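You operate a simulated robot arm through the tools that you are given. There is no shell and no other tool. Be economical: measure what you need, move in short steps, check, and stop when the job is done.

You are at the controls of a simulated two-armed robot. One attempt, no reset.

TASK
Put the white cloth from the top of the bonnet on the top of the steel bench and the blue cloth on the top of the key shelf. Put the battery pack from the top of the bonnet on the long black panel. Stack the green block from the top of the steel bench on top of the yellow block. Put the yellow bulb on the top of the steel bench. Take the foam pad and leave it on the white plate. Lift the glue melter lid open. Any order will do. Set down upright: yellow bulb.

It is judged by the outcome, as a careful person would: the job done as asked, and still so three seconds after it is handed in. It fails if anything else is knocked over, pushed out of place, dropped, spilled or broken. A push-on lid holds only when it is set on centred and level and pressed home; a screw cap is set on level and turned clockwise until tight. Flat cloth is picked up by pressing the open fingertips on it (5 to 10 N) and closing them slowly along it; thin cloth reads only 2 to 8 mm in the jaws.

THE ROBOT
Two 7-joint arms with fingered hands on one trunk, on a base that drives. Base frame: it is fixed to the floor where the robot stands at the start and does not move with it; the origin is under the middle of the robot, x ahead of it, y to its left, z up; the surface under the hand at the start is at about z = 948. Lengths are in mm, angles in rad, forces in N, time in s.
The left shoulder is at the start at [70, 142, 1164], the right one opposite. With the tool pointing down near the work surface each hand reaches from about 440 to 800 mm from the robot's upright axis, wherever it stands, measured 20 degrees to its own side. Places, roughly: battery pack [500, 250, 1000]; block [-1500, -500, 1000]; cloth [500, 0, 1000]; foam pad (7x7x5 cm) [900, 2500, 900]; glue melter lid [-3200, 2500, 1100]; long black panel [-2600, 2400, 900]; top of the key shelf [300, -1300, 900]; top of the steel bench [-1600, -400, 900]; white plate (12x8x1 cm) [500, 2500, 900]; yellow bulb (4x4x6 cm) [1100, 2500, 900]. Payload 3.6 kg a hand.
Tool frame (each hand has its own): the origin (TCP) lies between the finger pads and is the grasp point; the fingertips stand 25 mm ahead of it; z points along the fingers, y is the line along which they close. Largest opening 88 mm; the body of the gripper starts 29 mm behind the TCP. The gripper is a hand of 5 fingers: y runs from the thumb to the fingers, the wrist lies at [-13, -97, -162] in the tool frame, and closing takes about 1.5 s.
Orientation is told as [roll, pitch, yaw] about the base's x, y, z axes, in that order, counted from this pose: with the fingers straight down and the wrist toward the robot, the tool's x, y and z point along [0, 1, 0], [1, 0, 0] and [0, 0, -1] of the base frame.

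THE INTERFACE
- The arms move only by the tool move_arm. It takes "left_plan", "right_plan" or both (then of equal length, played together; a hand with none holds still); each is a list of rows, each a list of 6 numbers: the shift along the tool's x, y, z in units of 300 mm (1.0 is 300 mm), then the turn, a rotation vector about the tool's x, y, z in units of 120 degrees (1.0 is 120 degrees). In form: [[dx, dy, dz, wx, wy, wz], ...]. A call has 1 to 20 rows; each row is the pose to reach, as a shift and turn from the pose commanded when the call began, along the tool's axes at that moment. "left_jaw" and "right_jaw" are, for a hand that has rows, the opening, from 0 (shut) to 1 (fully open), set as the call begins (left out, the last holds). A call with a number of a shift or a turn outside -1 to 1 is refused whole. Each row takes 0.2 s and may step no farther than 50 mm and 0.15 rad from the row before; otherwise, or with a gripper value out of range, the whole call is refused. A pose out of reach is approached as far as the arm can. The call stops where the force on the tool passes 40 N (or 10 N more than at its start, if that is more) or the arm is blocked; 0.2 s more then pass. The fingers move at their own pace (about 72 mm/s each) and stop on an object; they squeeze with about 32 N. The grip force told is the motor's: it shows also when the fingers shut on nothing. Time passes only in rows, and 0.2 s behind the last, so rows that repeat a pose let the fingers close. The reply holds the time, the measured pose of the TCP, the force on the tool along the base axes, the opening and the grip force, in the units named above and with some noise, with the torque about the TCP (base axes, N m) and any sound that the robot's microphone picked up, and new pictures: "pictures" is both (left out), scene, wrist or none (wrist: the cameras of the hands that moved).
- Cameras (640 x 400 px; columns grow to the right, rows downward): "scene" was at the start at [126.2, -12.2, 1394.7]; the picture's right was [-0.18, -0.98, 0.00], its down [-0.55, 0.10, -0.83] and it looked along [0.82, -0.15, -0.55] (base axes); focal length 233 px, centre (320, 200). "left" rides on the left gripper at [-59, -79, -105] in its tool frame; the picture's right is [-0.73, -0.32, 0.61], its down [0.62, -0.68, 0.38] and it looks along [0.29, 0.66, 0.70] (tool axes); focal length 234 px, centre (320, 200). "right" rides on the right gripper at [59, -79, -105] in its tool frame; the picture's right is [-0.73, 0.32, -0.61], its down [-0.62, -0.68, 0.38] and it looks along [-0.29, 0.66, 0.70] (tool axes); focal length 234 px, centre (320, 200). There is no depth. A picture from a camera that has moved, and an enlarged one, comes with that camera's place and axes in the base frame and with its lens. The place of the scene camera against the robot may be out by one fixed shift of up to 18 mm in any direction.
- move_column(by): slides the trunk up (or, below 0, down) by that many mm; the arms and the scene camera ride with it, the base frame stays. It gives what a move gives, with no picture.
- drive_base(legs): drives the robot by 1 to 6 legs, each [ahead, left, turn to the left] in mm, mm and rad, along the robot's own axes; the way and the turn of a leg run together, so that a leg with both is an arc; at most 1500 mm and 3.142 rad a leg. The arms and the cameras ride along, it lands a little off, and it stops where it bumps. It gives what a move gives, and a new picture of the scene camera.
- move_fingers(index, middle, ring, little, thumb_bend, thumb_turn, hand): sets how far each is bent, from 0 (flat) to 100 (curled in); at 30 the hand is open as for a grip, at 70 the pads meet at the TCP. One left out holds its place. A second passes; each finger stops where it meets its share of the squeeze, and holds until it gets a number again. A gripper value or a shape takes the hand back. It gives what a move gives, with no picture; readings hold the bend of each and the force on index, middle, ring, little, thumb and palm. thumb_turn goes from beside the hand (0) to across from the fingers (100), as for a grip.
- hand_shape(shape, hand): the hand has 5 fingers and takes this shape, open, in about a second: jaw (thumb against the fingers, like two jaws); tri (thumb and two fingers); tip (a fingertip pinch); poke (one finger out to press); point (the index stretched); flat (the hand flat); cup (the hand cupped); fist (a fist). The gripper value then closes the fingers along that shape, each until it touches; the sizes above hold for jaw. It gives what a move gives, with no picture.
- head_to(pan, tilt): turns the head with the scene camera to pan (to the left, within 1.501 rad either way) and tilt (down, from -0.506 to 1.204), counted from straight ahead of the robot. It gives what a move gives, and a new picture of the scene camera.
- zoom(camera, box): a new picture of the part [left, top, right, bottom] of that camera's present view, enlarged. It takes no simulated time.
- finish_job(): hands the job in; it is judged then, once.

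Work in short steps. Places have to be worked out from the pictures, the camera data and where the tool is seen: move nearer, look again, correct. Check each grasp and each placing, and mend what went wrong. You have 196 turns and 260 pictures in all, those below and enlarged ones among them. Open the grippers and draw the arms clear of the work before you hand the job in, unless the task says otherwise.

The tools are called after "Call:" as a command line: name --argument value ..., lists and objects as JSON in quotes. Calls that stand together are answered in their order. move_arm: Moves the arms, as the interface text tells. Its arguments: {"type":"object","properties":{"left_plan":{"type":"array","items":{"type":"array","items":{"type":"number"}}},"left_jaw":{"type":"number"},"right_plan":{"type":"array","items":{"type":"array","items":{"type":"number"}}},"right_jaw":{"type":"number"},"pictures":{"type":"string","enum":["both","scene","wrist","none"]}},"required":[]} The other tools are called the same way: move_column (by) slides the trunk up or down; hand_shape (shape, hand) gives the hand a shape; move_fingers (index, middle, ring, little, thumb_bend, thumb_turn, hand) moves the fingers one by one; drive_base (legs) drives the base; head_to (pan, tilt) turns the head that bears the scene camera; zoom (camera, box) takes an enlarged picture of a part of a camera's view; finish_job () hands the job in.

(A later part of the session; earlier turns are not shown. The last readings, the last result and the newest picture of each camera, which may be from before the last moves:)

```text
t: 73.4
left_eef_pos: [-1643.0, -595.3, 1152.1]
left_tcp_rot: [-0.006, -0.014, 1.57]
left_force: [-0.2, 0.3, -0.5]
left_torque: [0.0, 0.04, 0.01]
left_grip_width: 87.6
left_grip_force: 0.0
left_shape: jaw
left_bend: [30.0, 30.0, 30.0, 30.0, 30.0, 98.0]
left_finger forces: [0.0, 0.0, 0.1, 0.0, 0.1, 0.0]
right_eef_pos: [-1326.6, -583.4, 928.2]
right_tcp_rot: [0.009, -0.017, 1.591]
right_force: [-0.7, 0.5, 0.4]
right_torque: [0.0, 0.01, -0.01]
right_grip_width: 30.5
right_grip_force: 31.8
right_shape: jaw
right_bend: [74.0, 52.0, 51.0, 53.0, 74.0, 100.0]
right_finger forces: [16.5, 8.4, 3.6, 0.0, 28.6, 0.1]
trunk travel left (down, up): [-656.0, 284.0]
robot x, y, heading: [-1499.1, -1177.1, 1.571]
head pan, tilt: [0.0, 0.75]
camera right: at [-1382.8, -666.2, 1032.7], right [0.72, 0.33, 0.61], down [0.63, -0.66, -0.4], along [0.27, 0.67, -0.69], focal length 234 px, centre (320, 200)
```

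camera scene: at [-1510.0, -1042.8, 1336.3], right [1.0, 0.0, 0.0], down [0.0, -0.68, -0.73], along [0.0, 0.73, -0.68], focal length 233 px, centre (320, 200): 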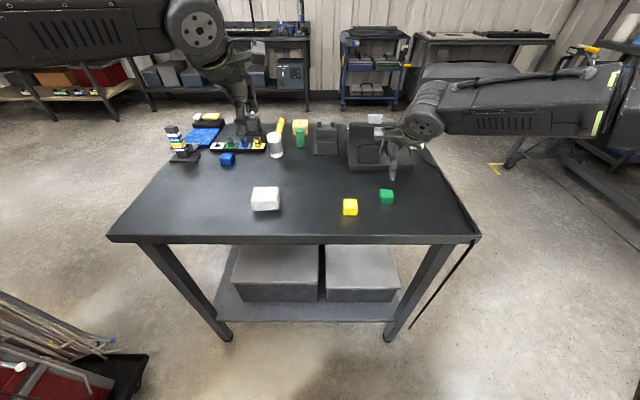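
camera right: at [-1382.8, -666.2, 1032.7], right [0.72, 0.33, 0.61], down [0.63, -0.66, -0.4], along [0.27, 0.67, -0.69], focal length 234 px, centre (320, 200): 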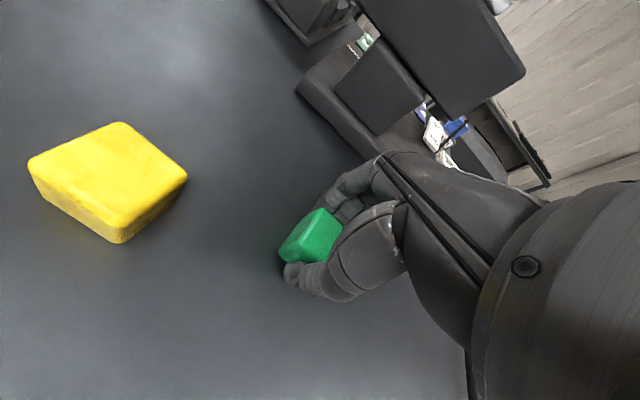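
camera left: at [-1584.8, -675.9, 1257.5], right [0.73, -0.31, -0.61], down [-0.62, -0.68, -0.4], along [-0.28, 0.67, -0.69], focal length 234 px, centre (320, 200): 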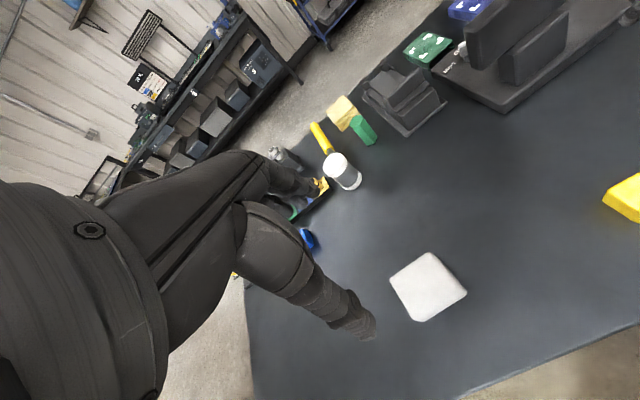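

Gripped (30.5 mm). Lift and carry over the yellow block, staying ~50 mm above.

Call:
move_arm --right_plan '[[0, 0, -0.14, 0, 0, 0], [0, 0, -0.27, 0, 0, 0], [0.107, -0.042, -0.27, 0, 0, 0], [0.214, -0.084, -0.27, 0, 0, 0], [0.322, -0.127, -0.27, 0, 0, 0], [0.322, -0.127, -0.27, 0, 0, 0]]'

Call:
zoom --camera "right" --box '[160, 170, 400, 320]'

Call:
zoom --camera "scene" --box '[270, 150, 430, 250]'

```text
t: 74.8
left_eef_pos: [-1644.4, -594.6, 1152.0]
left_tcp_rot: [-0.007, -0.015, 1.571]
left_force: [0.5, -0.7, 0.3]
left_torque: [-0.02, 0.01, -0.01]
left_grip_width: 87.8
left_grip_force: 0.0
left_shape: jaw
left_bend: [30.0, 30.0, 30.0, 30.0, 30.0, 98.0]
left_finger forces: [0.0, 0.0, 0.0, 0.1, 0.1, 0.0]
right_eef_pos: [-1418.0, -627.9, 1009.9]
right_tcp_rot: [0.012, -0.017, 1.591]
right_force: [0.9, -0.3, -0.2]
right_torque: [0.0, 0.03, -0.01]
right_grip_width: 30.5
right_grip_force: 31.6
right_shape: jaw
right_bend: [74.0, 52.0, 52.0, 53.0, 74.0, 99.0]
right_finger forces: [16.9, 8.4, 3.8, 0.0, 28.7, 0.0]
right hand out of reach, approached as far as the arm can: row 5, 6
trunk travel left (down, up): [-656.0, 284.0]
robot x, y, heading: [-1499.7, -1181.7, 1.573]
head pan, tilt: [0.0, 0.75]
camera scene: at [-1510.0, -1042.8, 1336.4], right [1.0, 0.0, 0.0], down [0.0, -0.68, -0.73], along [0.0, 0.73, -0.68], focal length 233 px, centre (320, 200)
camera right: at [-1473.8, -710.2, 1113.6], right [0.73, 0.33, 0.61], down [0.63, -0.66, -0.4], along [0.27, 0.68, -0.69], focal length 234 px, centre (320, 200)
```

scene: 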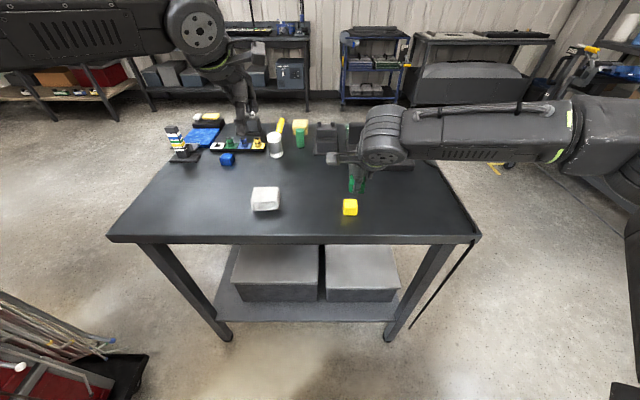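
right: 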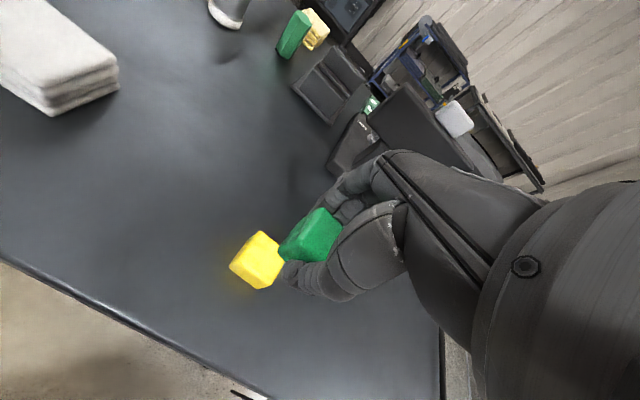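

```text
2.67 times, centred on (280, 245) of right
camera zoom: at [-1473.8, -710.2, 1113.6], right [0.73, 0.33, 0.61], down [0.63, -0.66, -0.4], along [0.27, 0.68, -0.69], focal length 624 px, centre (427, 80)
```

zoom: 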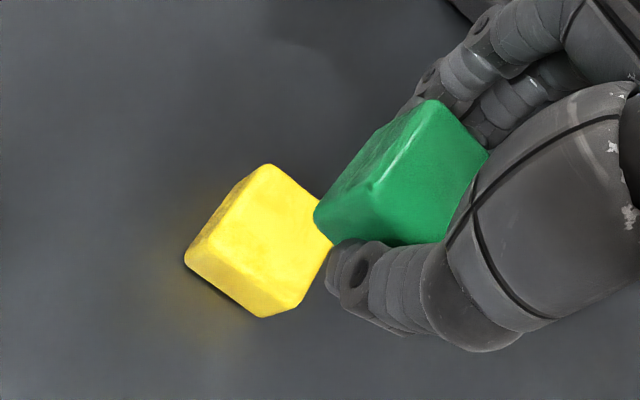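

```text
4.00 times, centred on (350, 200) of scene
camera zoom: at [-1510.0, -1042.8, 1336.4], right [1.0, 0.0, 0.0], down [0.0, -0.68, -0.73], along [0.0, 0.73, -0.68], focal length 933 px, centre (200, 200)
```

zoom: 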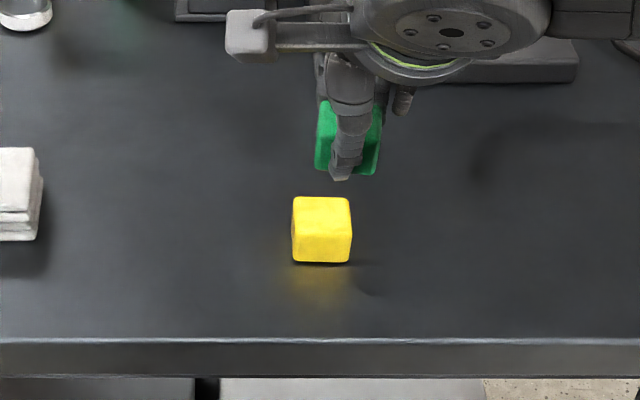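

The right arm is at its inner limit here, so I shift the base 70 mm left and then re-measure.

Call:
drive_base --legs '[[0, 70, 0]]'

Call:
move_arm --right_plan '[[-0.12, 0, 0, 0, 0, 0], [-0.23, 0.01, 0, 0, 0, 0], [-0.23, 0.01, 0, 0, 0, 0]]' --pictures "wrist"

Call:
zoom --camera "right" --box '[160, 170, 400, 320]'

```text
t: 75.8
left_eef_pos: [-1711.2, -596.0, 1152.4]
left_tcp_rot: [-0.008, -0.015, 1.569]
left_force: [-0.5, -0.1, -0.2]
left_torque: [0.0, -0.01, -0.02]
left_grip_width: 87.7
left_grip_force: 0.1
left_shape: jaw
left_bend: [30.0, 30.0, 30.0, 30.0, 30.0, 98.0]
left_finger forces: [0.1, 0.0, 0.1, 0.1, 0.1, 0.0]
right_eef_pos: [-1485.6, -627.5, 1009.3]
right_tcp_rot: [0.01, -0.017, 1.591]
right_force: [-1.2, 0.6, -0.3]
right_torque: [-0.01, 0.0, -0.01]
right_grip_width: 30.6
right_grip_force: 32.2
right_shape: jaw
right_bend: [74.0, 52.0, 52.0, 53.0, 74.0, 99.0]
right_finger forces: [16.9, 8.3, 3.7, 0.0, 28.7, 0.0]
trunk travel left (down, up): [-656.0, 284.0]
robot x, y, heading: [-1566.3, -1178.4, 1.572]
head pan, tilt: [0.0, 0.75]
camera scene: at [-1578.3, -1042.6, 1336.3], right [1.0, 0.0, 0.0], down [0.0, -0.68, -0.73], along [0.0, 0.73, -0.68], focal length 233 px, centre (320, 200)
```

scene: 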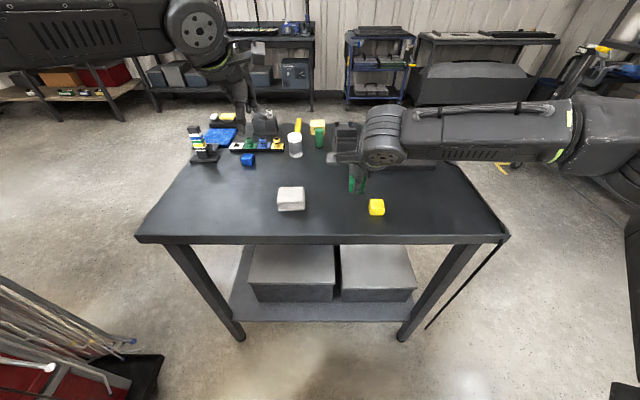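

```text
t: 76.6
left_eef_pos: [-1712.1, -595.7, 1152.4]
left_tcp_rot: [-0.007, -0.014, 1.568]
left_force: [-0.1, 0.2, 0.1]
left_torque: [-0.01, 0.04, 0.0]
left_grip_width: 87.8
left_grip_force: 0.0
left_shape: jaw
left_bend: [30.0, 30.0, 30.0, 30.0, 30.0, 98.0]
left_finger forces: [0.1, 0.0, 0.0, 0.0, 0.1, 0.0]
right_eef_pos: [-1416.0, -623.2, 1007.9]
right_tcp_rot: [0.01, -0.018, 1.59]
right_force: [0.0, -0.1, -0.6]
right_torque: [0.02, 0.03, -0.01]
right_grip_width: 30.6
right_grip_force: 32.0
right_shape: jaw
right_bend: [74.0, 52.0, 52.0, 53.0, 74.0, 99.0]
right_finger forces: [16.8, 8.4, 3.6, 0.0, 28.7, 0.0]
trunk travel left (down, up): [-656.0, 284.0]
robot x, y, heading: [-1572.6, -1180.9, 1.573]
head pan, tilt: [0.0, 0.75]
camera right: at [-1473.3, -705.2, 1113.3], right [0.73, 0.33, 0.61], down [0.63, -0.66, -0.4], along [0.27, 0.67, -0.69], focal length 234 px, centre (320, 200)
```

right: 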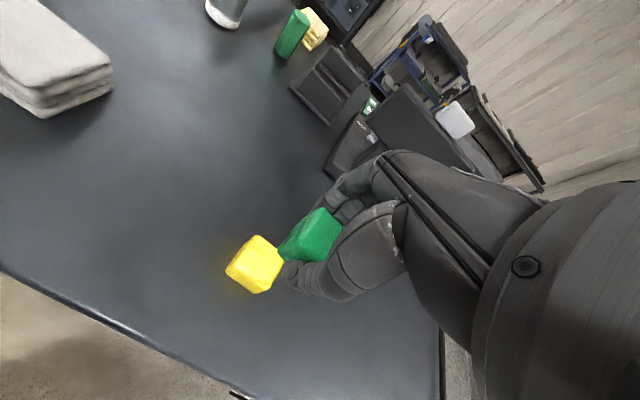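

```text
2.67 times, centred on (280, 245) of right
camera zoom: at [-1473.3, -705.2, 1113.3], right [0.73, 0.33, 0.61], down [0.63, -0.66, -0.4], along [0.27, 0.67, -0.69], focal length 624 px, centre (427, 80)
```

zoom: 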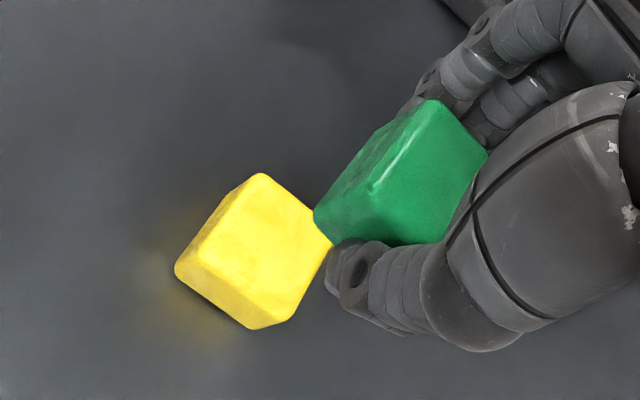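

Call:
zoom --camera "scene" --box '[310, 150, 438, 230]'

```text
5.00 times, centred on (374, 190) of scene
camera zoom: at [-1580.2, -1042.1, 1336.3], right [1.0, 0.0, 0.0], down [0.0, -0.68, -0.73], along [0.0, 0.73, -0.68], focal length 1166 px, centre (50, 250)
```

zoom: 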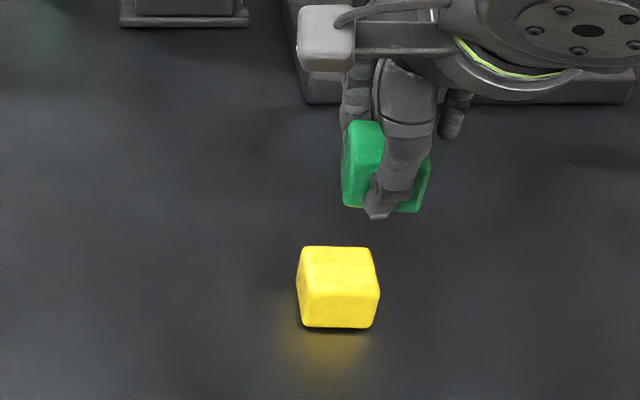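

Green is roughly over yellow; shift ~5 mm left and lower to just above it, then check.

Call:
move_arm --right_plan '[[0.018, 0, 0.05, 0, 0, 0], [0.018, 0, 0.1, 0, 0, 0], [0.018, 0, 0.14, 0, 0, 0], [0.018, 0, 0.14, 0, 0, 0]]' --pictures "wrist"

Call:
zoom --camera "right" --box '[200, 170, 360, 270]'

Call:
zoom --camera "scene" --box '[310, 150, 438, 230]'

```text
t: 77.6
left_eef_pos: [-1712.7, -595.7, 1150.9]
left_tcp_rot: [-0.007, -0.014, 1.569]
left_force: [-0.1, -0.2, 0.1]
left_torque: [-0.01, 0.02, -0.02]
left_grip_width: 87.6
left_grip_force: 0.1
left_shape: jaw
left_bend: [30.0, 30.0, 30.0, 30.0, 30.0, 98.0]
left_finger forces: [0.0, 0.1, 0.0, 0.0, 0.0, 0.0]
right_eef_pos: [-1422.0, -622.2, 965.7]
right_tcp_rot: [0.011, -0.017, 1.59]
right_force: [0.1, -0.7, -0.1]
right_torque: [-0.01, 0.0, 0.02]
right_grip_width: 30.4
right_grip_force: 31.8
right_shape: jaw
right_bend: [74.0, 52.0, 52.0, 53.0, 74.0, 99.0]
right_finger forces: [17.0, 8.2, 3.7, 0.0, 28.8, 0.1]
trunk travel left (down, up): [-656.0, 284.0]
robot x, y, heading: [-1570.4, -1180.9, 1.575]
head pan, tilt: [0.0, 0.75]
camera right: at [-1478.5, -704.4, 1070.8], right [0.73, 0.33, 0.61], down [0.63, -0.66, -0.4], along [0.27, 0.67, -0.69], focal length 234 px, centre (320, 200)
```

right: 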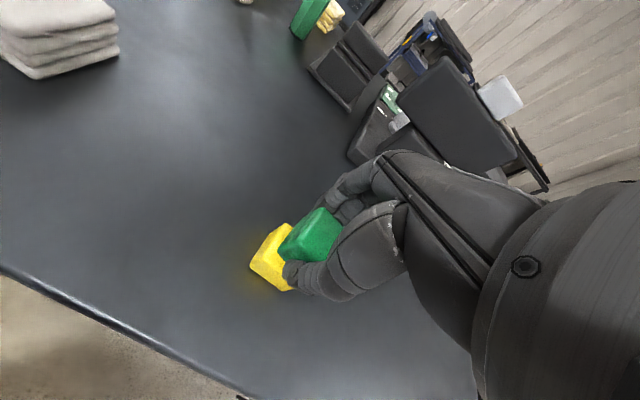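

```text
4.00 times, centred on (280, 220) of right
camera zoom: at [-1478.5, -704.4, 1070.8], right [0.73, 0.33, 0.61], down [0.63, -0.66, -0.4], along [0.27, 0.67, -0.69], focal length 937 px, centre (480, 120)
```

zoom: 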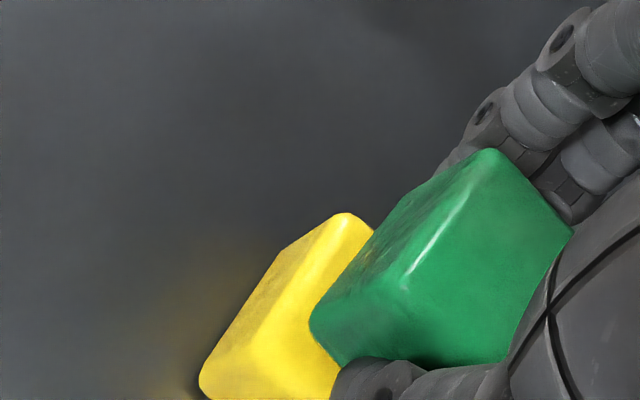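

```text
5.00 times, centred on (374, 190) of scene
camera zoom: at [-1579.4, -1042.6, 1336.3], right [1.0, 0.0, 0.0], down [0.0, -0.68, -0.73], along [0.0, 0.73, -0.68], focal length 1166 px, centre (50, 250)
```

zoom: 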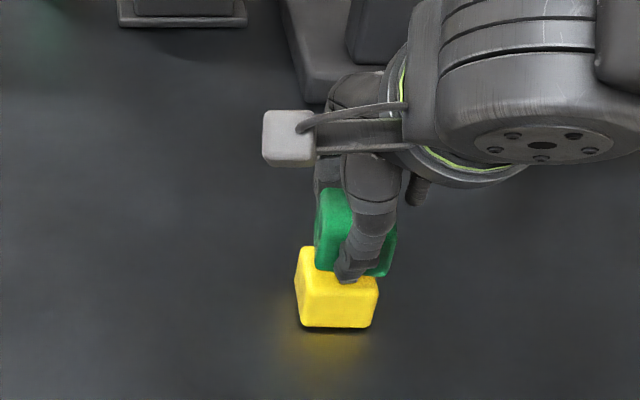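

Both views say green should move about 4 mm left and 7 mm nearer. Correct, then lower slowly to contact.

Call:
move_arm --right_plan '[[0.013, -0.023, 0, 0, 0, 0], [0.013, -0.023, 0, 0, 0, 0], [0.013, -0.023, 0.008, 0, 0, 0], [0.013, -0.023, 0.014, 0, 0, 0], [0.013, -0.023, 0.02, 0, 0, 0], [0.013, -0.023, 0.025, 0, 0, 0]]' --pictures "none"

Call:
zoom --camera "scene" --box '[310, 150, 438, 230]'

Call:
zoom --camera "right" --box '[200, 170, 360, 270]'

```text
t: 79.0
left_eef_pos: [-1711.9, -594.6, 1151.9]
left_tcp_rot: [-0.008, -0.013, 1.571]
left_force: [0.3, -0.8, 0.1]
left_torque: [-0.03, 0.03, 0.0]
left_grip_width: 87.7
left_grip_force: 0.1
left_shape: jaw
left_bend: [30.0, 30.0, 30.0, 30.0, 30.0, 98.0]
left_finger forces: [0.0, 0.0, 0.0, 0.0, 0.1, 0.0]
right_eef_pos: [-1427.0, -628.7, 958.5]
right_tcp_rot: [0.01, -0.017, 1.59]
right_force: [0.5, 1.0, -0.6]
right_torque: [0.0, 0.0, -0.01]
right_grip_width: 30.4
right_grip_force: 31.6
right_shape: jaw
right_bend: [74.0, 52.0, 52.0, 53.0, 74.0, 99.0]
right_finger forces: [17.0, 8.2, 3.7, 0.1, 28.8, 0.0]
trunk travel left (down, up): [-656.0, 284.0]
robot x, y, heading: [-1567.4, -1180.2, 1.566]
head pan, tilt: [0.0, 0.75]
```

```text
5.00 times, centred on (374, 190) of scene
camera zoom: at [-1579.2, -1042.6, 1336.3], right [1.0, 0.0, 0.0], down [0.0, -0.68, -0.73], along [0.0, 0.73, -0.68], focal length 1166 px, centre (50, 250)
```

zoom: 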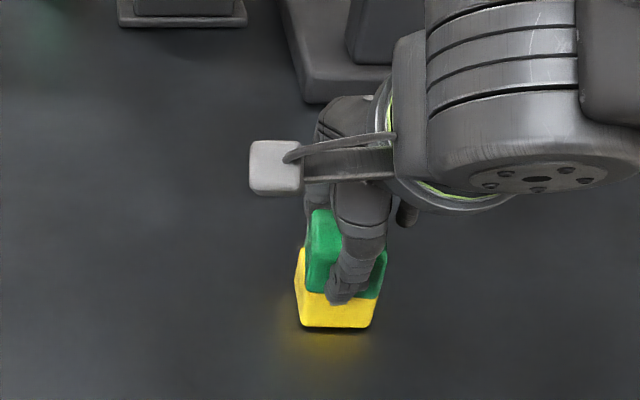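

```text
4.00 times, centred on (280, 220) of right
camera zoom: at [-1483.0, -711.6, 1063.1], right [0.73, 0.33, 0.61], down [0.63, -0.66, -0.4], along [0.27, 0.67, -0.69], focal length 937 px, centre (480, 120)
```

zoom: 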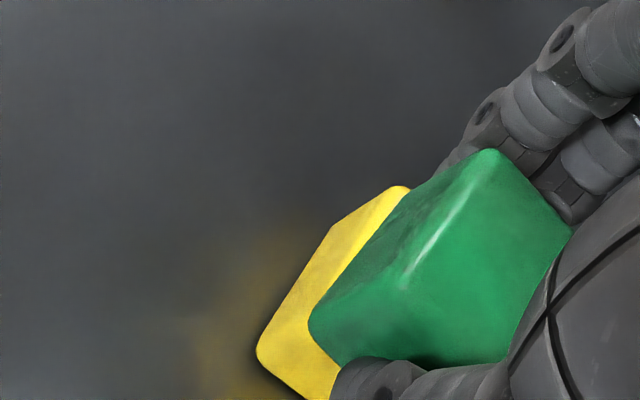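

Aligned well. Continue lowering to contact.

Call:
move_arm --right_plan '[[0, 0, 0.005, 0, 0, 0], [0, 0, 0.01, 0, 0, 0], [0, 0, 0.015, 0, 0, 0], [0, 0, 0.02, 0, 0, 0]]' --pictures "none"

```text
t: 80.0
left_eef_pos: [-1712.4, -596.3, 1153.0]
left_tcp_rot: [-0.008, -0.015, 1.571]
left_force: [-0.3, 0.1, -0.2]
left_torque: [-0.03, 0.02, 0.02]
left_grip_width: 88.0
left_grip_force: 0.0
left_shape: jaw
left_bend: [30.0, 30.0, 30.0, 30.0, 30.0, 98.0]
left_finger forces: [0.1, 0.1, 0.1, 0.1, 0.0, 0.1]
right_eef_pos: [-1426.3, -630.5, 954.3]
right_tcp_rot: [0.01, -0.023, 1.59]
right_force: [2.7, 4.2, 15.6]
right_torque: [0.12, -0.05, 0.02]
right_grip_width: 31.3
right_grip_force: 32.0
right_shape: jaw
right_bend: [74.0, 52.0, 52.0, 53.0, 75.0, 99.0]
right_finger forces: [19.0, 10.4, 4.8, 0.1, 30.5, 0.1]
trunk travel left (down, up): [-656.0, 284.0]
robot x, y, heading: [-1563.7, -1180.5, 1.573]
head pan, tilt: [0.0, 0.75]
```

In contact. Open the hand gently.

Call:
move_arm --right_plan '[[0, 0, -0.007, 0, 0, 0], [0, 0, -0.007, 0, 0, 0], [0, 0, -0.007, 0, 0, 0], [0, 0, -0.007, 0, 0, 0], [0, 0, -0.007, 0, 0, 0]]' --right_jaw 0.75 --pictures "scene"

Call:
zoom --camera "scene" --box '[310, 150, 438, 230]'

```text
t: 81.2
left_eef_pos: [-1712.6, -596.0, 1150.9]
left_tcp_rot: [-0.007, -0.015, 1.57]
left_force: [0.8, 0.4, 0.5]
left_torque: [0.0, 0.01, -0.01]
left_grip_width: 87.5
left_grip_force: 0.2
left_shape: jaw
left_bend: [30.0, 30.0, 30.0, 30.0, 30.0, 98.0]
left_finger forces: [0.0, 0.0, 0.0, 0.1, 0.0, 0.0]
right_eef_pos: [-1426.8, -630.0, 954.8]
right_tcp_rot: [0.012, -0.016, 1.59]
right_force: [0.2, -0.8, -0.6]
right_torque: [-0.02, -0.03, 0.01]
right_grip_width: 65.8
right_grip_force: 0.0
right_shape: jaw
right_bend: [27.0, 36.0, 33.0, 34.0, 54.0, 99.0]
right_finger forces: [0.1, 0.1, 0.0, 0.0, 0.0, 0.0]
trunk travel left (down, up): [-656.0, 284.0]
robot x, y, heading: [-1566.4, -1178.4, 1.572]
head pan, tilt: [0.0, 0.75]
camera scene: at [-1579.1, -1042.7, 1336.3], right [1.0, 0.0, 0.0], down [0.0, -0.68, -0.73], along [0.0, 0.73, -0.68], focal length 233 px, centre (320, 200)
```

scene: 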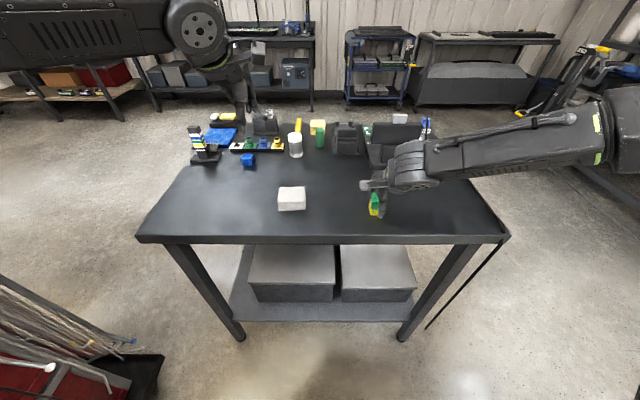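

```text
5.00 times, centred on (374, 190) of scene
camera zoom: at [-1579.1, -1042.7, 1336.3], right [1.0, 0.0, 0.0], down [0.0, -0.68, -0.73], along [0.0, 0.73, -0.68], focal length 1166 px, centre (50, 250)
```

zoom: 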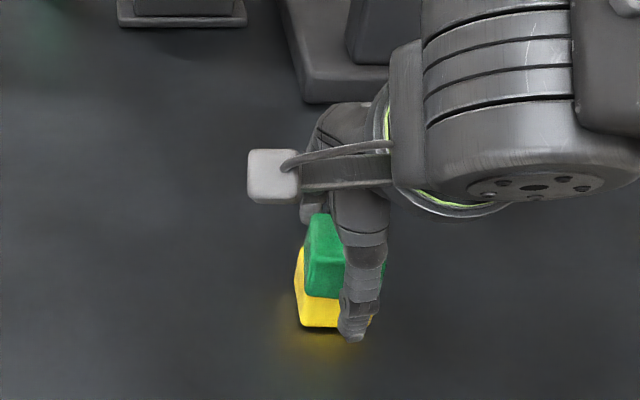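

Stacked and standing. Raise the right hand straight up.

Call:
move_arm --right_plan '[[0, 0, -0.05, 0, 0, 0], [0, 0, -0.15, 0, 0, 0], [0, 0, -0.3, 0, 0, 0], [0, 0, -0.45, 0, 0, 0], [0, 0, -0.6, 0, 0, 0], [0, 0, -0.7, 0, 0, 0]]' --right_jaw 1.0 --pictures "scene"

Call:
zoom --camera "scene" --box '[150, 90, 470, 290]'

```text
t: 82.6
left_eef_pos: [-1712.8, -595.7, 1151.6]
left_tcp_rot: [-0.007, -0.017, 1.571]
left_force: [0.7, 0.0, 0.7]
left_torque: [0.01, 0.01, -0.03]
left_grip_width: 87.9
left_grip_force: 0.1
left_shape: jaw
left_bend: [30.0, 30.0, 30.0, 30.0, 30.0, 98.0]
left_finger forces: [0.1, 0.0, 0.0, 0.0, 0.0, 0.0]
right_eef_pos: [-1424.2, -635.1, 1166.2]
right_tcp_rot: [0.01, -0.018, 1.591]
right_force: [-0.7, -0.7, 0.9]
right_torque: [0.01, 0.01, 0.0]
right_grip_width: 87.8
right_grip_force: 0.1
right_shape: jaw
right_bend: [30.0, 30.0, 30.0, 30.0, 30.0, 98.0]
right_finger forces: [0.1, 0.0, 0.0, 0.0, 0.1, 0.0]
trunk travel left (down, up): [-656.0, 284.0]
robot x, y, heading: [-1569.3, -1177.2, 1.568]
head pan, tilt: [0.0, 0.75]
camera scene: at [-1579.2, -1043.0, 1336.3], right [1.0, 0.0, 0.0], down [0.0, -0.68, -0.73], along [0.0, 0.73, -0.68], focal length 233 px, centre (320, 200)
```

scene: 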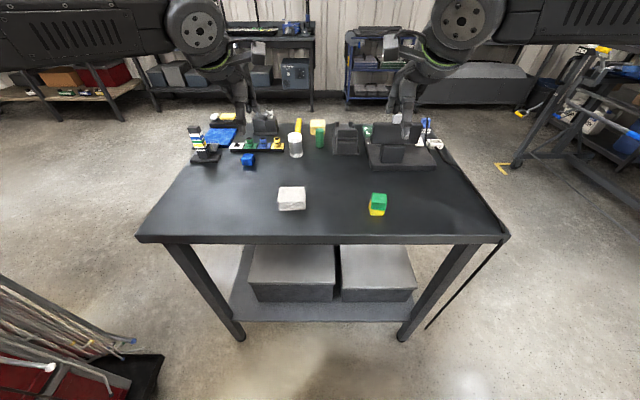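

```text
2.00 times, centred on (310, 190) of scene
camera zoom: at [-1579.2, -1043.0, 1336.3], right [1.0, 0.0, 0.0], down [0.0, -0.68, -0.73], along [0.0, 0.73, -0.68], focal length 466 px, centre (340, 220)
```

zoom: 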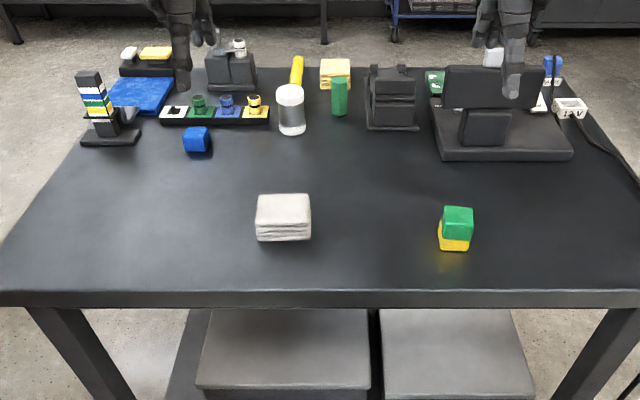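

Both blocks and white cloth look right. Now back to the bonnet for the battery pack: back off, turn right, go round the bench end.

Call:
drive_base --legs '[[-350, 0, 0], [0, 0, -1.57], [900, 0, 0], [0, 1500, 0]]'

Call:
head_to --pan 0.0 --tilt 0.6

```text
t: 100.1
left_eef_pos: [-22.2, 81.5, 1150.7]
left_tcp_rot: [-0.007, -0.015, -0.051]
left_force: [-0.2, 0.1, -0.6]
left_torque: [0.01, -0.01, 0.02]
left_grip_width: 87.4
left_grip_force: 0.0
left_shape: jaw
left_bend: [30.0, 30.0, 30.0, 30.0, 30.0, 98.0]
left_finger forces: [0.0, 0.0, 0.1, 0.0, 0.0, 0.0]
right_eef_pos: [-74.2, -202.9, 1165.0]
right_tcp_rot: [0.01, -0.016, -0.03]
right_force: [0.4, -0.1, 0.5]
right_torque: [0.05, -0.02, -0.01]
right_grip_width: 87.7
right_grip_force: 0.1
right_shape: jaw
right_bend: [30.0, 30.0, 30.0, 30.0, 30.0, 98.0]
right_finger forces: [0.1, 0.1, 0.0, 0.0, 0.0, 0.1]
trunk travel left (down, up): [-656.0, 284.0]
robot x, y, heading: [-610.7, -34.2, -0.049]
head pan, tilt: [0.0, 0.75]
camera scene: at [-489.9, -35.4, 1336.3], right [-0.05, -1.0, 0.0], down [-0.68, 0.03, -0.73], along [0.73, -0.04, -0.68], focal length 233 px, centre (320, 200)
```

scene: 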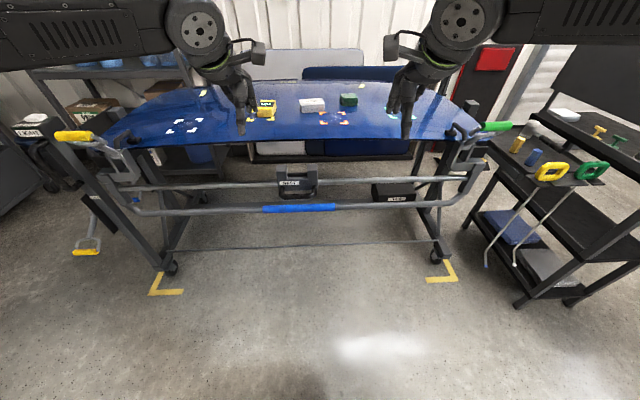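

```text
t: 100.8
left_eef_pos: [-20.4, 81.6, 1152.1]
left_tcp_rot: [-0.009, -0.013, -0.051]
left_force: [-0.1, 0.1, -0.3]
left_torque: [-0.01, -0.01, -0.01]
left_grip_width: 87.6
left_grip_force: 0.0
left_shape: jaw
left_bend: [30.0, 30.0, 30.0, 30.0, 30.0, 98.0]
left_finger forces: [0.1, 0.1, 0.0, 0.1, 0.1, 0.1]
right_eef_pos: [-72.8, -203.7, 1164.6]
right_tcp_rot: [0.011, -0.017, -0.03]
right_force: [0.1, -0.3, -0.5]
right_torque: [0.0, 0.01, 0.03]
right_grip_width: 87.6
right_grip_force: 0.1
right_shape: jaw
right_bend: [30.0, 30.0, 30.0, 30.0, 30.0, 98.0]
right_finger forces: [0.0, 0.0, 0.1, 0.0, 0.0, 0.1]
trunk travel left (down, up): [-656.0, 284.0]
robot x, y, heading: [-609.7, -33.0, -0.048]
head pan, tilt: [0.0, 0.6]
camera scene: at [-484.4, -35.4, 1349.2], right [-0.05, -1.0, 0.0], down [-0.56, 0.03, -0.82], along [0.82, -0.04, -0.57], focal length 233 px, centre (320, 200)
```

scene: 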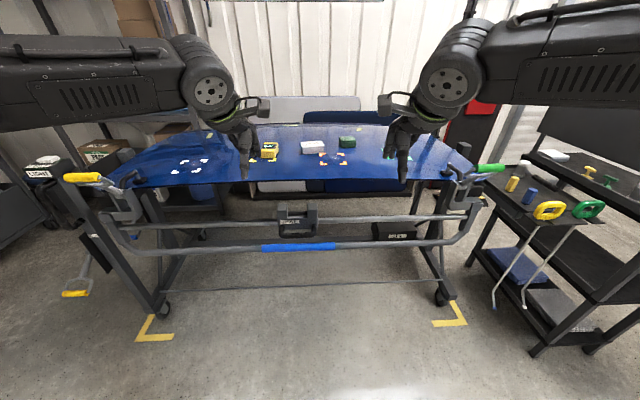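

Drive up to the bonnet with a small heading correction.

Call:
drive_base --legs '[[450, 55, 0.048]]'

Call:
zoom --camera "left" --box '[0, 0, 640, 400]'

```text
t: 103.5
left_eef_pos: [422.9, 158.6, 1151.6]
left_tcp_rot: [-0.008, -0.016, 0.001]
left_force: [0.1, 0.5, 0.2]
left_torque: [0.01, 0.02, -0.01]
left_grip_width: 87.8
left_grip_force: 0.0
left_shape: jaw
left_bend: [30.0, 30.0, 30.0, 30.0, 30.0, 98.0]
left_finger forces: [0.0, 0.1, 0.0, 0.1, 0.0, 0.0]
right_eef_pos: [386.7, -129.4, 1166.7]
right_tcp_rot: [0.011, -0.018, 0.02]
right_force: [0.3, 0.1, -0.3]
right_torque: [0.0, -0.01, 0.02]
right_grip_width: 88.1
right_grip_force: 0.1
right_shape: jaw
right_bend: [30.0, 30.0, 30.0, 30.0, 30.0, 98.0]
right_finger forces: [0.1, 0.0, 0.0, 0.0, 0.0, 0.1]
trunk travel left (down, up): [-656.0, 284.0]
robot x, y, heading: [-163.3, 10.8, 0.001]
head pan, tilt: [0.0, 0.6]
camera scene: at [-33.4, 16.0, 1349.3], right [0.0, -1.0, 0.0], down [-0.56, 0.0, -0.83], along [0.83, 0.0, -0.56], focal length 233 px, centre (320, 200)
```

scene: 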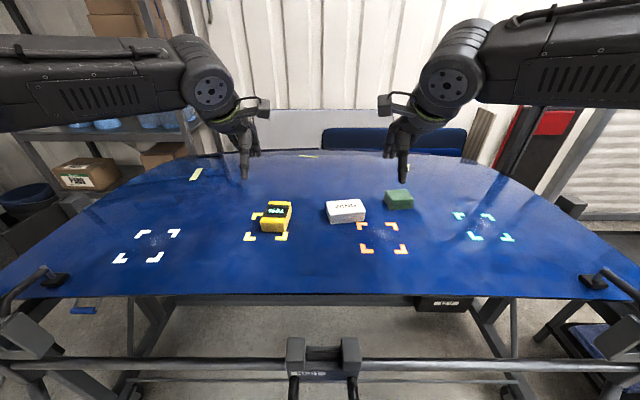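

```text
1.00 times, centred on (320, 200) of left (not enlarged: the box is as wide or as high as the picture)
camera zoom: at [343.7, 100.2, 1257.2], right [-0.31, -0.73, -0.61], down [-0.68, 0.62, -0.4], along [0.67, 0.29, -0.69], focal length 234 px, centre (320, 200)
```

zoom: 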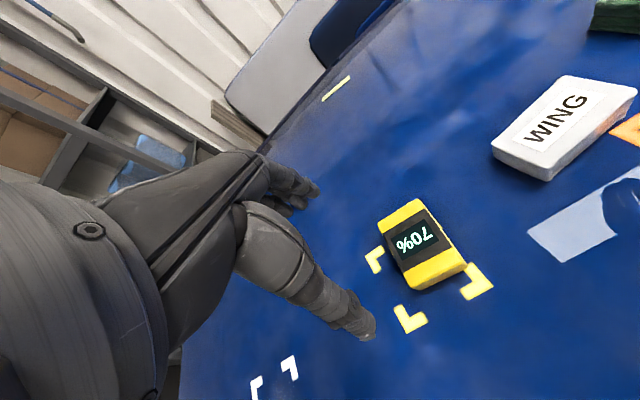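

Call:
zoom --camera "left" --box '[350, 180, 510, 280]'

Call:
zoom --camera "scene" --box '[230, 180, 326, 240]'

```text
4.00 times, centred on (430, 230) of left
camera zoom: at [343.7, 100.2, 1257.2], right [-0.31, -0.73, -0.61], down [-0.68, 0.62, -0.4], along [0.67, 0.29, -0.69], focal length 937 px, centre (-120, 80)
```

zoom: 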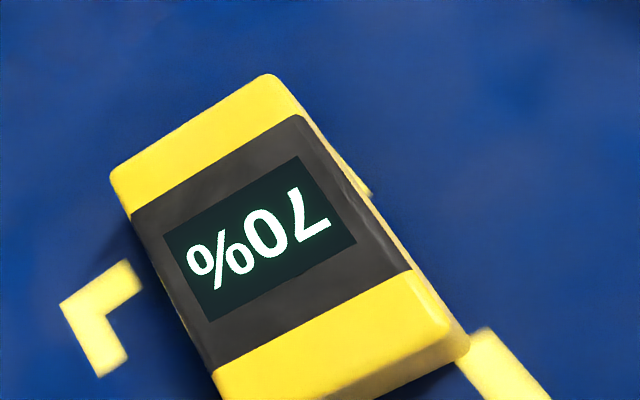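

```text
6.67 times, centred on (278, 210) of scene
camera zoom: at [-33.4, 16.0, 1349.3], right [0.0, -1.0, 0.0], down [-0.56, 0.0, -0.83], along [0.83, 0.0, -0.56], focal length 1555 px, centre (600, 133)
```

zoom: 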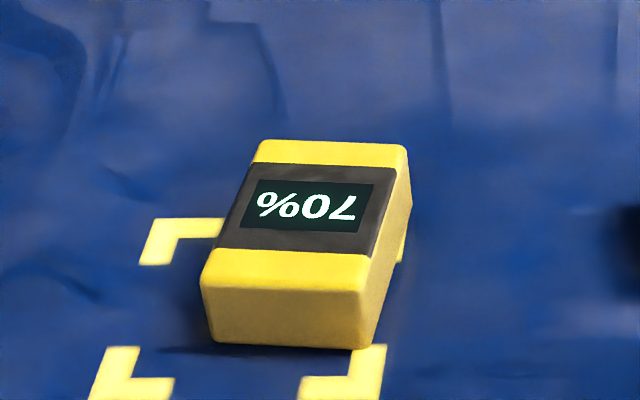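

Battery lies long-ways along x (≈80×58×35), centre ≈(464,128). I turn the left hand 94° so the jaws close across its 58 mm width.

Call:
move_arm --left_plan '[[-0.01, 0.01, 0, 0, 0, 0.065], [-0.02, 0.02, 0, 0, 0, 0.13], [-0.03, 0.03, 0, 0, 0, 0.195], [-0.04, 0.05, 0, 0, 0, 0.26], [-0.05, 0.06, 0, 0, 0, 0.325], [-0.06, 0.08, 0, 0, 0, 0.39], [-0.07, 0.09, 0, 0, 0, 0.455], [-0.08, 0.1, 0, 0, 0, 0.52], [-0.09, 0.12, 0, 0, 0, 0.585], [-0.1, 0.137, 0, 0, 0, 0.65], [-0.1, 0.137, 0.08, 0, 0, 0.715], [-0.1, 0.137, 0.17, 0, 0, 0.78]]'

```text
t: 106.1
left_eef_pos: [414.6, 161.9, 1104.8]
left_tcp_rot: [0.017, -0.008, -1.635]
left_force: [-0.3, 0.0, 0.2]
left_torque: [-0.03, 0.01, 0.04]
left_grip_width: 87.7
left_grip_force: 0.2
left_shape: jaw
left_bend: [30.0, 30.0, 30.0, 30.0, 30.0, 98.0]
left_finger forces: [0.0, 0.0, 0.0, 0.1, 0.1, 0.1]
left hand out of reach, approached as far as the arm can: row 8, 9, 10, 11, 12
right_eef_pos: [387.4, -128.8, 1164.6]
right_tcp_rot: [0.011, -0.018, 0.021]
right_force: [0.0, -0.1, 0.4]
right_torque: [-0.02, 0.02, -0.01]
right_grip_width: 87.8
right_grip_force: 0.1
right_shape: jaw
right_bend: [30.0, 30.0, 30.0, 30.0, 30.0, 98.0]
right_finger forces: [0.0, 0.1, 0.0, 0.0, 0.1, 0.1]
trunk travel left (down, up): [-656.0, 284.0]
robot x, y, heading: [-158.6, 11.7, 0.004]
head pan, tilt: [0.0, 0.6]
camera scene: at [-32.0, 16.1, 1349.1], right [0.0, -1.0, 0.0], down [-0.57, 0.0, -0.82], along [0.82, 0.0, -0.57], focal length 233 px, centre (320, 200)
camera left: at [359.4, 245.4, 1209.3], right [-0.69, 0.36, -0.62], down [0.67, 0.64, -0.38], along [0.26, -0.68, -0.69], focal length 234 px, centre (320, 200)
```

scene: 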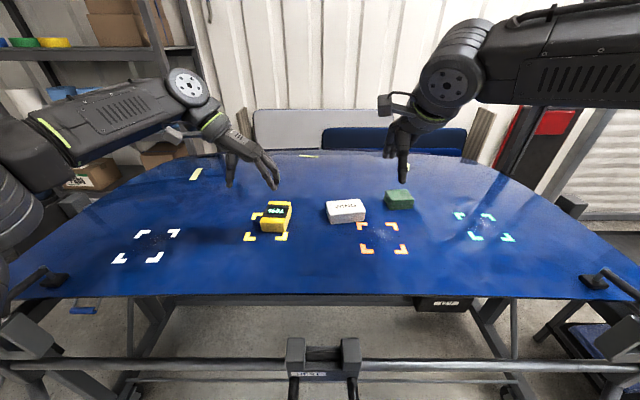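
left: 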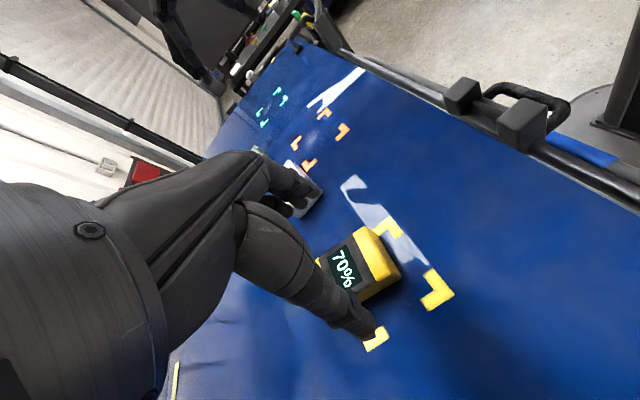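

This orientation limits reach, so I shift the base ahead 70 and right 80.

Call:
drive_base --legs '[[70, -80, 0]]'

Call:
move_arm --left_plan '[[-0.04, -0.07, 0, 0, 0, 0], [-0.07, -0.153, 0, 0, 0, 0], [-0.07, -0.153, 0.1, 0, 0, 0], [-0.07, -0.153, 0.2, 0, 0, 0], [-0.07, -0.153, 0.2, 0, 0, 0]]' --pictures "wrist"

```text
t: 107.3
left_eef_pos: [484.1, 81.9, 1105.8]
left_tcp_rot: [0.018, -0.007, -1.632]
left_force: [0.2, -0.1, -0.4]
left_torque: [-0.02, -0.03, -0.01]
left_grip_width: 87.9
left_grip_force: 0.1
left_shape: jaw
left_bend: [30.0, 30.0, 30.0, 30.0, 30.0, 98.0]
left_finger forces: [0.0, 0.0, 0.0, 0.0, 0.1, 0.1]
right_eef_pos: [455.8, -209.9, 1164.7]
right_tcp_rot: [0.011, -0.017, 0.02]
right_force: [0.2, -0.2, 0.5]
right_torque: [0.01, -0.01, 0.0]
right_grip_width: 87.6
right_grip_force: 0.0
right_shape: jaw
right_bend: [30.0, 30.0, 30.0, 30.0, 30.0, 98.0]
right_finger forces: [0.0, 0.0, 0.0, 0.0, 0.0, 0.0]
trunk travel left (down, up): [-656.0, 284.0]
robot x, y, heading: [-90.4, -73.5, 0.0]
head pan, tilt: [0.0, 0.6]
camera scene: at [36.9, -63.5, 1349.3], right [0.0, -1.0, 0.0], down [-0.56, 0.0, -0.83], along [0.83, 0.0, -0.56], focal length 233 px, centre (320, 200)
```

scene: 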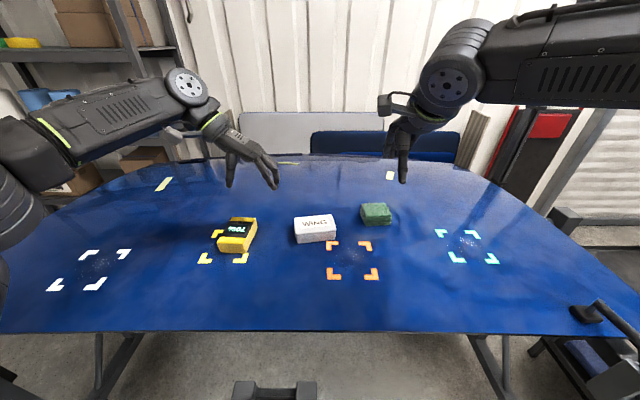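

```text
t: 108.5
left_eef_pos: [466.3, 127.7, 1045.1]
left_tcp_rot: [0.017, -0.008, -1.631]
left_force: [0.1, -0.6, 0.1]
left_torque: [0.0, 0.03, -0.03]
left_grip_width: 87.7
left_grip_force: 0.1
left_shape: jaw
left_bend: [30.0, 30.0, 30.0, 30.0, 30.0, 98.0]
left_finger forces: [0.0, 0.1, 0.0, 0.1, 0.0, 0.0]
right_eef_pos: [456.4, -210.9, 1165.1]
right_tcp_rot: [0.01, -0.017, 0.021]
right_force: [-0.3, 0.9, 0.0]
right_torque: [0.04, 0.01, 0.01]
right_grip_width: 87.7
right_grip_force: 0.0
right_shape: jaw
right_bend: [30.0, 30.0, 30.0, 30.0, 30.0, 98.0]
right_finger forces: [0.0, 0.0, 0.0, 0.0, 0.1, 0.0]
trunk travel left (down, up): [-656.0, 284.0]
robot x, y, heading: [-90.4, -63.8, 0.004]
head pan, tilt: [0.0, 0.6]
camera left: at [411.5, 210.6, 1150.1], right [-0.69, 0.36, -0.62], down [0.67, 0.64, -0.38], along [0.26, -0.68, -0.69], focal length 234 px, centre (320, 200)
```

left: 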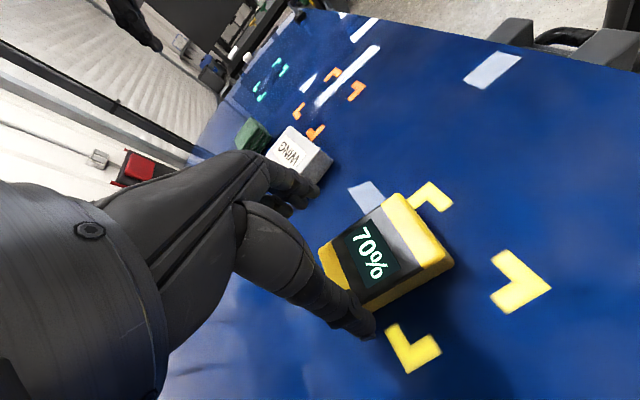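

Battery centred at ≈(459,130). Descend and close.

Call:
move_arm --left_plan '[[-0.02, -0.006, 0.07, 0, 0, 0], [-0.02, -0.006, 0.15, 0, 0, 0], [-0.02, -0.006, 0.223, 0, 0, 0], [-0.02, -0.006, 0.223, 0, 0, 0]]' --pictures "wrist"

Call:
move_arm --left_plan '[[0, 0, 0, 0, 0, 0], [0, 0, 0, 0, 0, 0], [0, 0, 0, 0, 0, 0], [0, 0, 0, 0, 0, 0], [0, 0, 0, 0, 0, 0], [0, 0, 0, 0, 0, 0], [0, 0, 0, 0, 0, 0], [0, 0, 0, 0, 0, 0]]' --left_jaw 0.0 --pictures "none"

Call:
move_arm --left_plan '[[0, 0, -0.1, 0, 0, 0], [0, 0, -0.2, 0, 0, 0], [0, 0, -0.35, 0, 0, 0], [0, 0, -0.5, 0, 0, 0], [0, 0, -0.65, 0, 0, 0]]'

```text
t: 109.5
left_eef_pos: [461.2, 130.9, 978.6]
left_tcp_rot: [0.019, -0.005, -1.632]
left_force: [-0.3, -1.4, 0.8]
left_torque: [-0.02, 0.01, -0.01]
left_grip_width: 87.9
left_grip_force: 0.1
left_shape: jaw
left_bend: [30.0, 30.0, 30.0, 30.0, 30.0, 98.0]
left_finger forces: [0.9, 0.1, 0.0, 0.0, 0.1, 0.0]
right_eef_pos: [456.7, -210.7, 1165.2]
right_tcp_rot: [0.011, -0.019, 0.02]
right_force: [0.5, 0.1, -0.7]
right_torque: [-0.01, 0.01, -0.02]
right_grip_width: 87.6
right_grip_force: 0.1
right_shape: jaw
right_bend: [30.0, 30.0, 30.0, 30.0, 30.0, 98.0]
right_finger forces: [0.0, 0.0, 0.0, 0.0, 0.1, 0.0]
trunk travel left (down, up): [-656.0, 284.0]
robot x, y, heading: [-88.2, -72.4, 0.002]
head pan, tilt: [0.0, 0.6]
camera left: at [407.3, 213.3, 1082.2], right [-0.69, 0.36, -0.62], down [0.67, 0.64, -0.38], along [0.26, -0.68, -0.69], focal length 234 px, centre (320, 200)
```

left: 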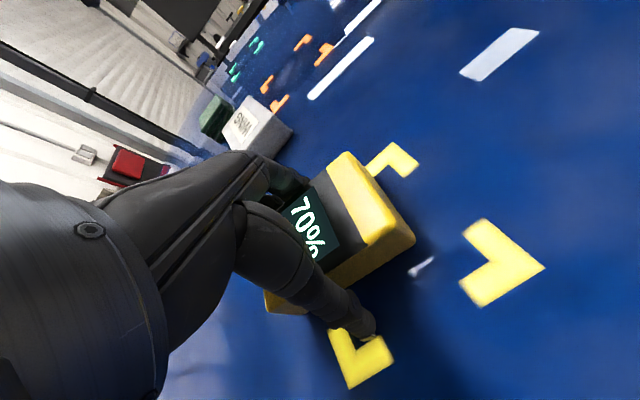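

```text
t: 111.3
left_eef_pos: [462.3, 129.2, 979.4]
left_tcp_rot: [0.019, -0.008, -1.632]
left_force: [1.7, -1.1, 3.6]
left_torque: [0.12, -0.05, -0.06]
left_grip_width: 60.5
left_grip_force: 32.2
left_shape: jaw
left_bend: [37.0, 38.0, 35.0, 33.0, 64.0, 100.0]
left_finger forces: [19.0, 8.8, 3.8, 2.7, 31.9, 0.0]
right_eef_pos: [455.4, -211.6, 1165.8]
right_tcp_rot: [0.012, -0.017, 0.022]
right_force: [-0.1, 0.1, -0.4]
right_torque: [0.03, -0.02, 0.0]
right_grip_width: 87.6
right_grip_force: 0.1
right_shape: jaw
right_bend: [30.0, 30.0, 30.0, 30.0, 30.0, 98.0]
right_finger forces: [0.1, 0.0, 0.0, 0.0, 0.0, 0.0]
trunk travel left (down, up): [-656.0, 284.0]
robot x, y, heading: [-91.5, -66.0, -0.002]
head pan, tilt: [0.0, 0.6]
```

```text
t: 112.5
left_eef_pos: [448.9, 117.1, 1162.0]
left_tcp_rot: [0.023, -0.005, -1.629]
left_force: [0.1, -0.9, -3.3]
left_torque: [0.03, 0.0, -0.01]
left_grip_width: 60.7
left_grip_force: 31.5
left_shape: jaw
left_bend: [37.0, 39.0, 36.0, 35.0, 64.0, 98.0]
left_finger forces: [17.8, 8.5, 2.7, 2.3, 31.2, 0.0]
left hand out of reach, approached as far as the arm can: row 5
right_eef_pos: [454.9, -211.4, 1165.9]
right_tcp_rot: [0.009, -0.02, 0.02]
right_force: [-0.2, 0.6, -0.7]
right_torque: [0.0, 0.01, 0.03]
right_grip_width: 87.5
right_grip_force: 0.1
right_shape: jaw
right_bend: [30.0, 30.0, 30.0, 30.0, 30.0, 98.0]
right_finger forces: [0.0, 0.1, 0.0, 0.0, 0.0, 0.1]
trunk travel left (down, up): [-656.0, 284.0]
robot x, y, heading: [-90.3, -68.4, 0.003]
head pan, tilt: [0.0, 0.6]
camera scene: at [36.1, -65.4, 1349.3], right [0.0, -1.0, 0.0], down [-0.56, 0.0, -0.83], along [0.83, 0.0, -0.56], focal length 233 px, centre (320, 200)
camera left: at [394.7, 200.1, 1265.7], right [-0.69, 0.36, -0.62], down [0.67, 0.64, -0.37], along [0.27, -0.68, -0.69], focal length 234 px, centre (320, 200)
```

scene: 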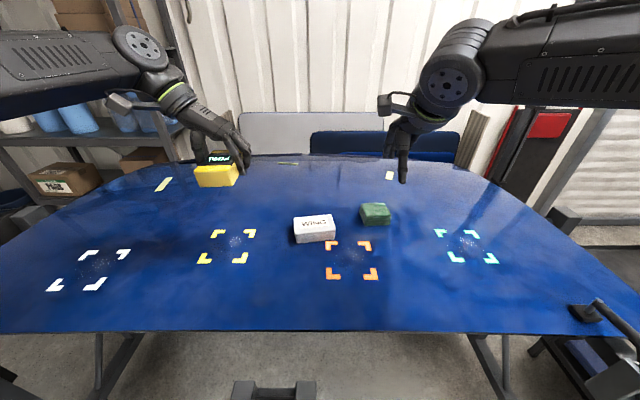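
left: 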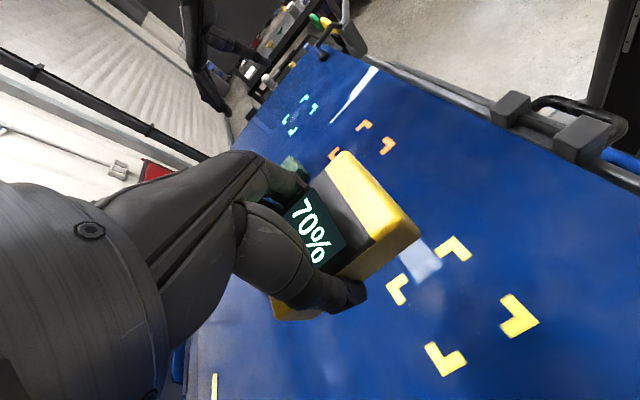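

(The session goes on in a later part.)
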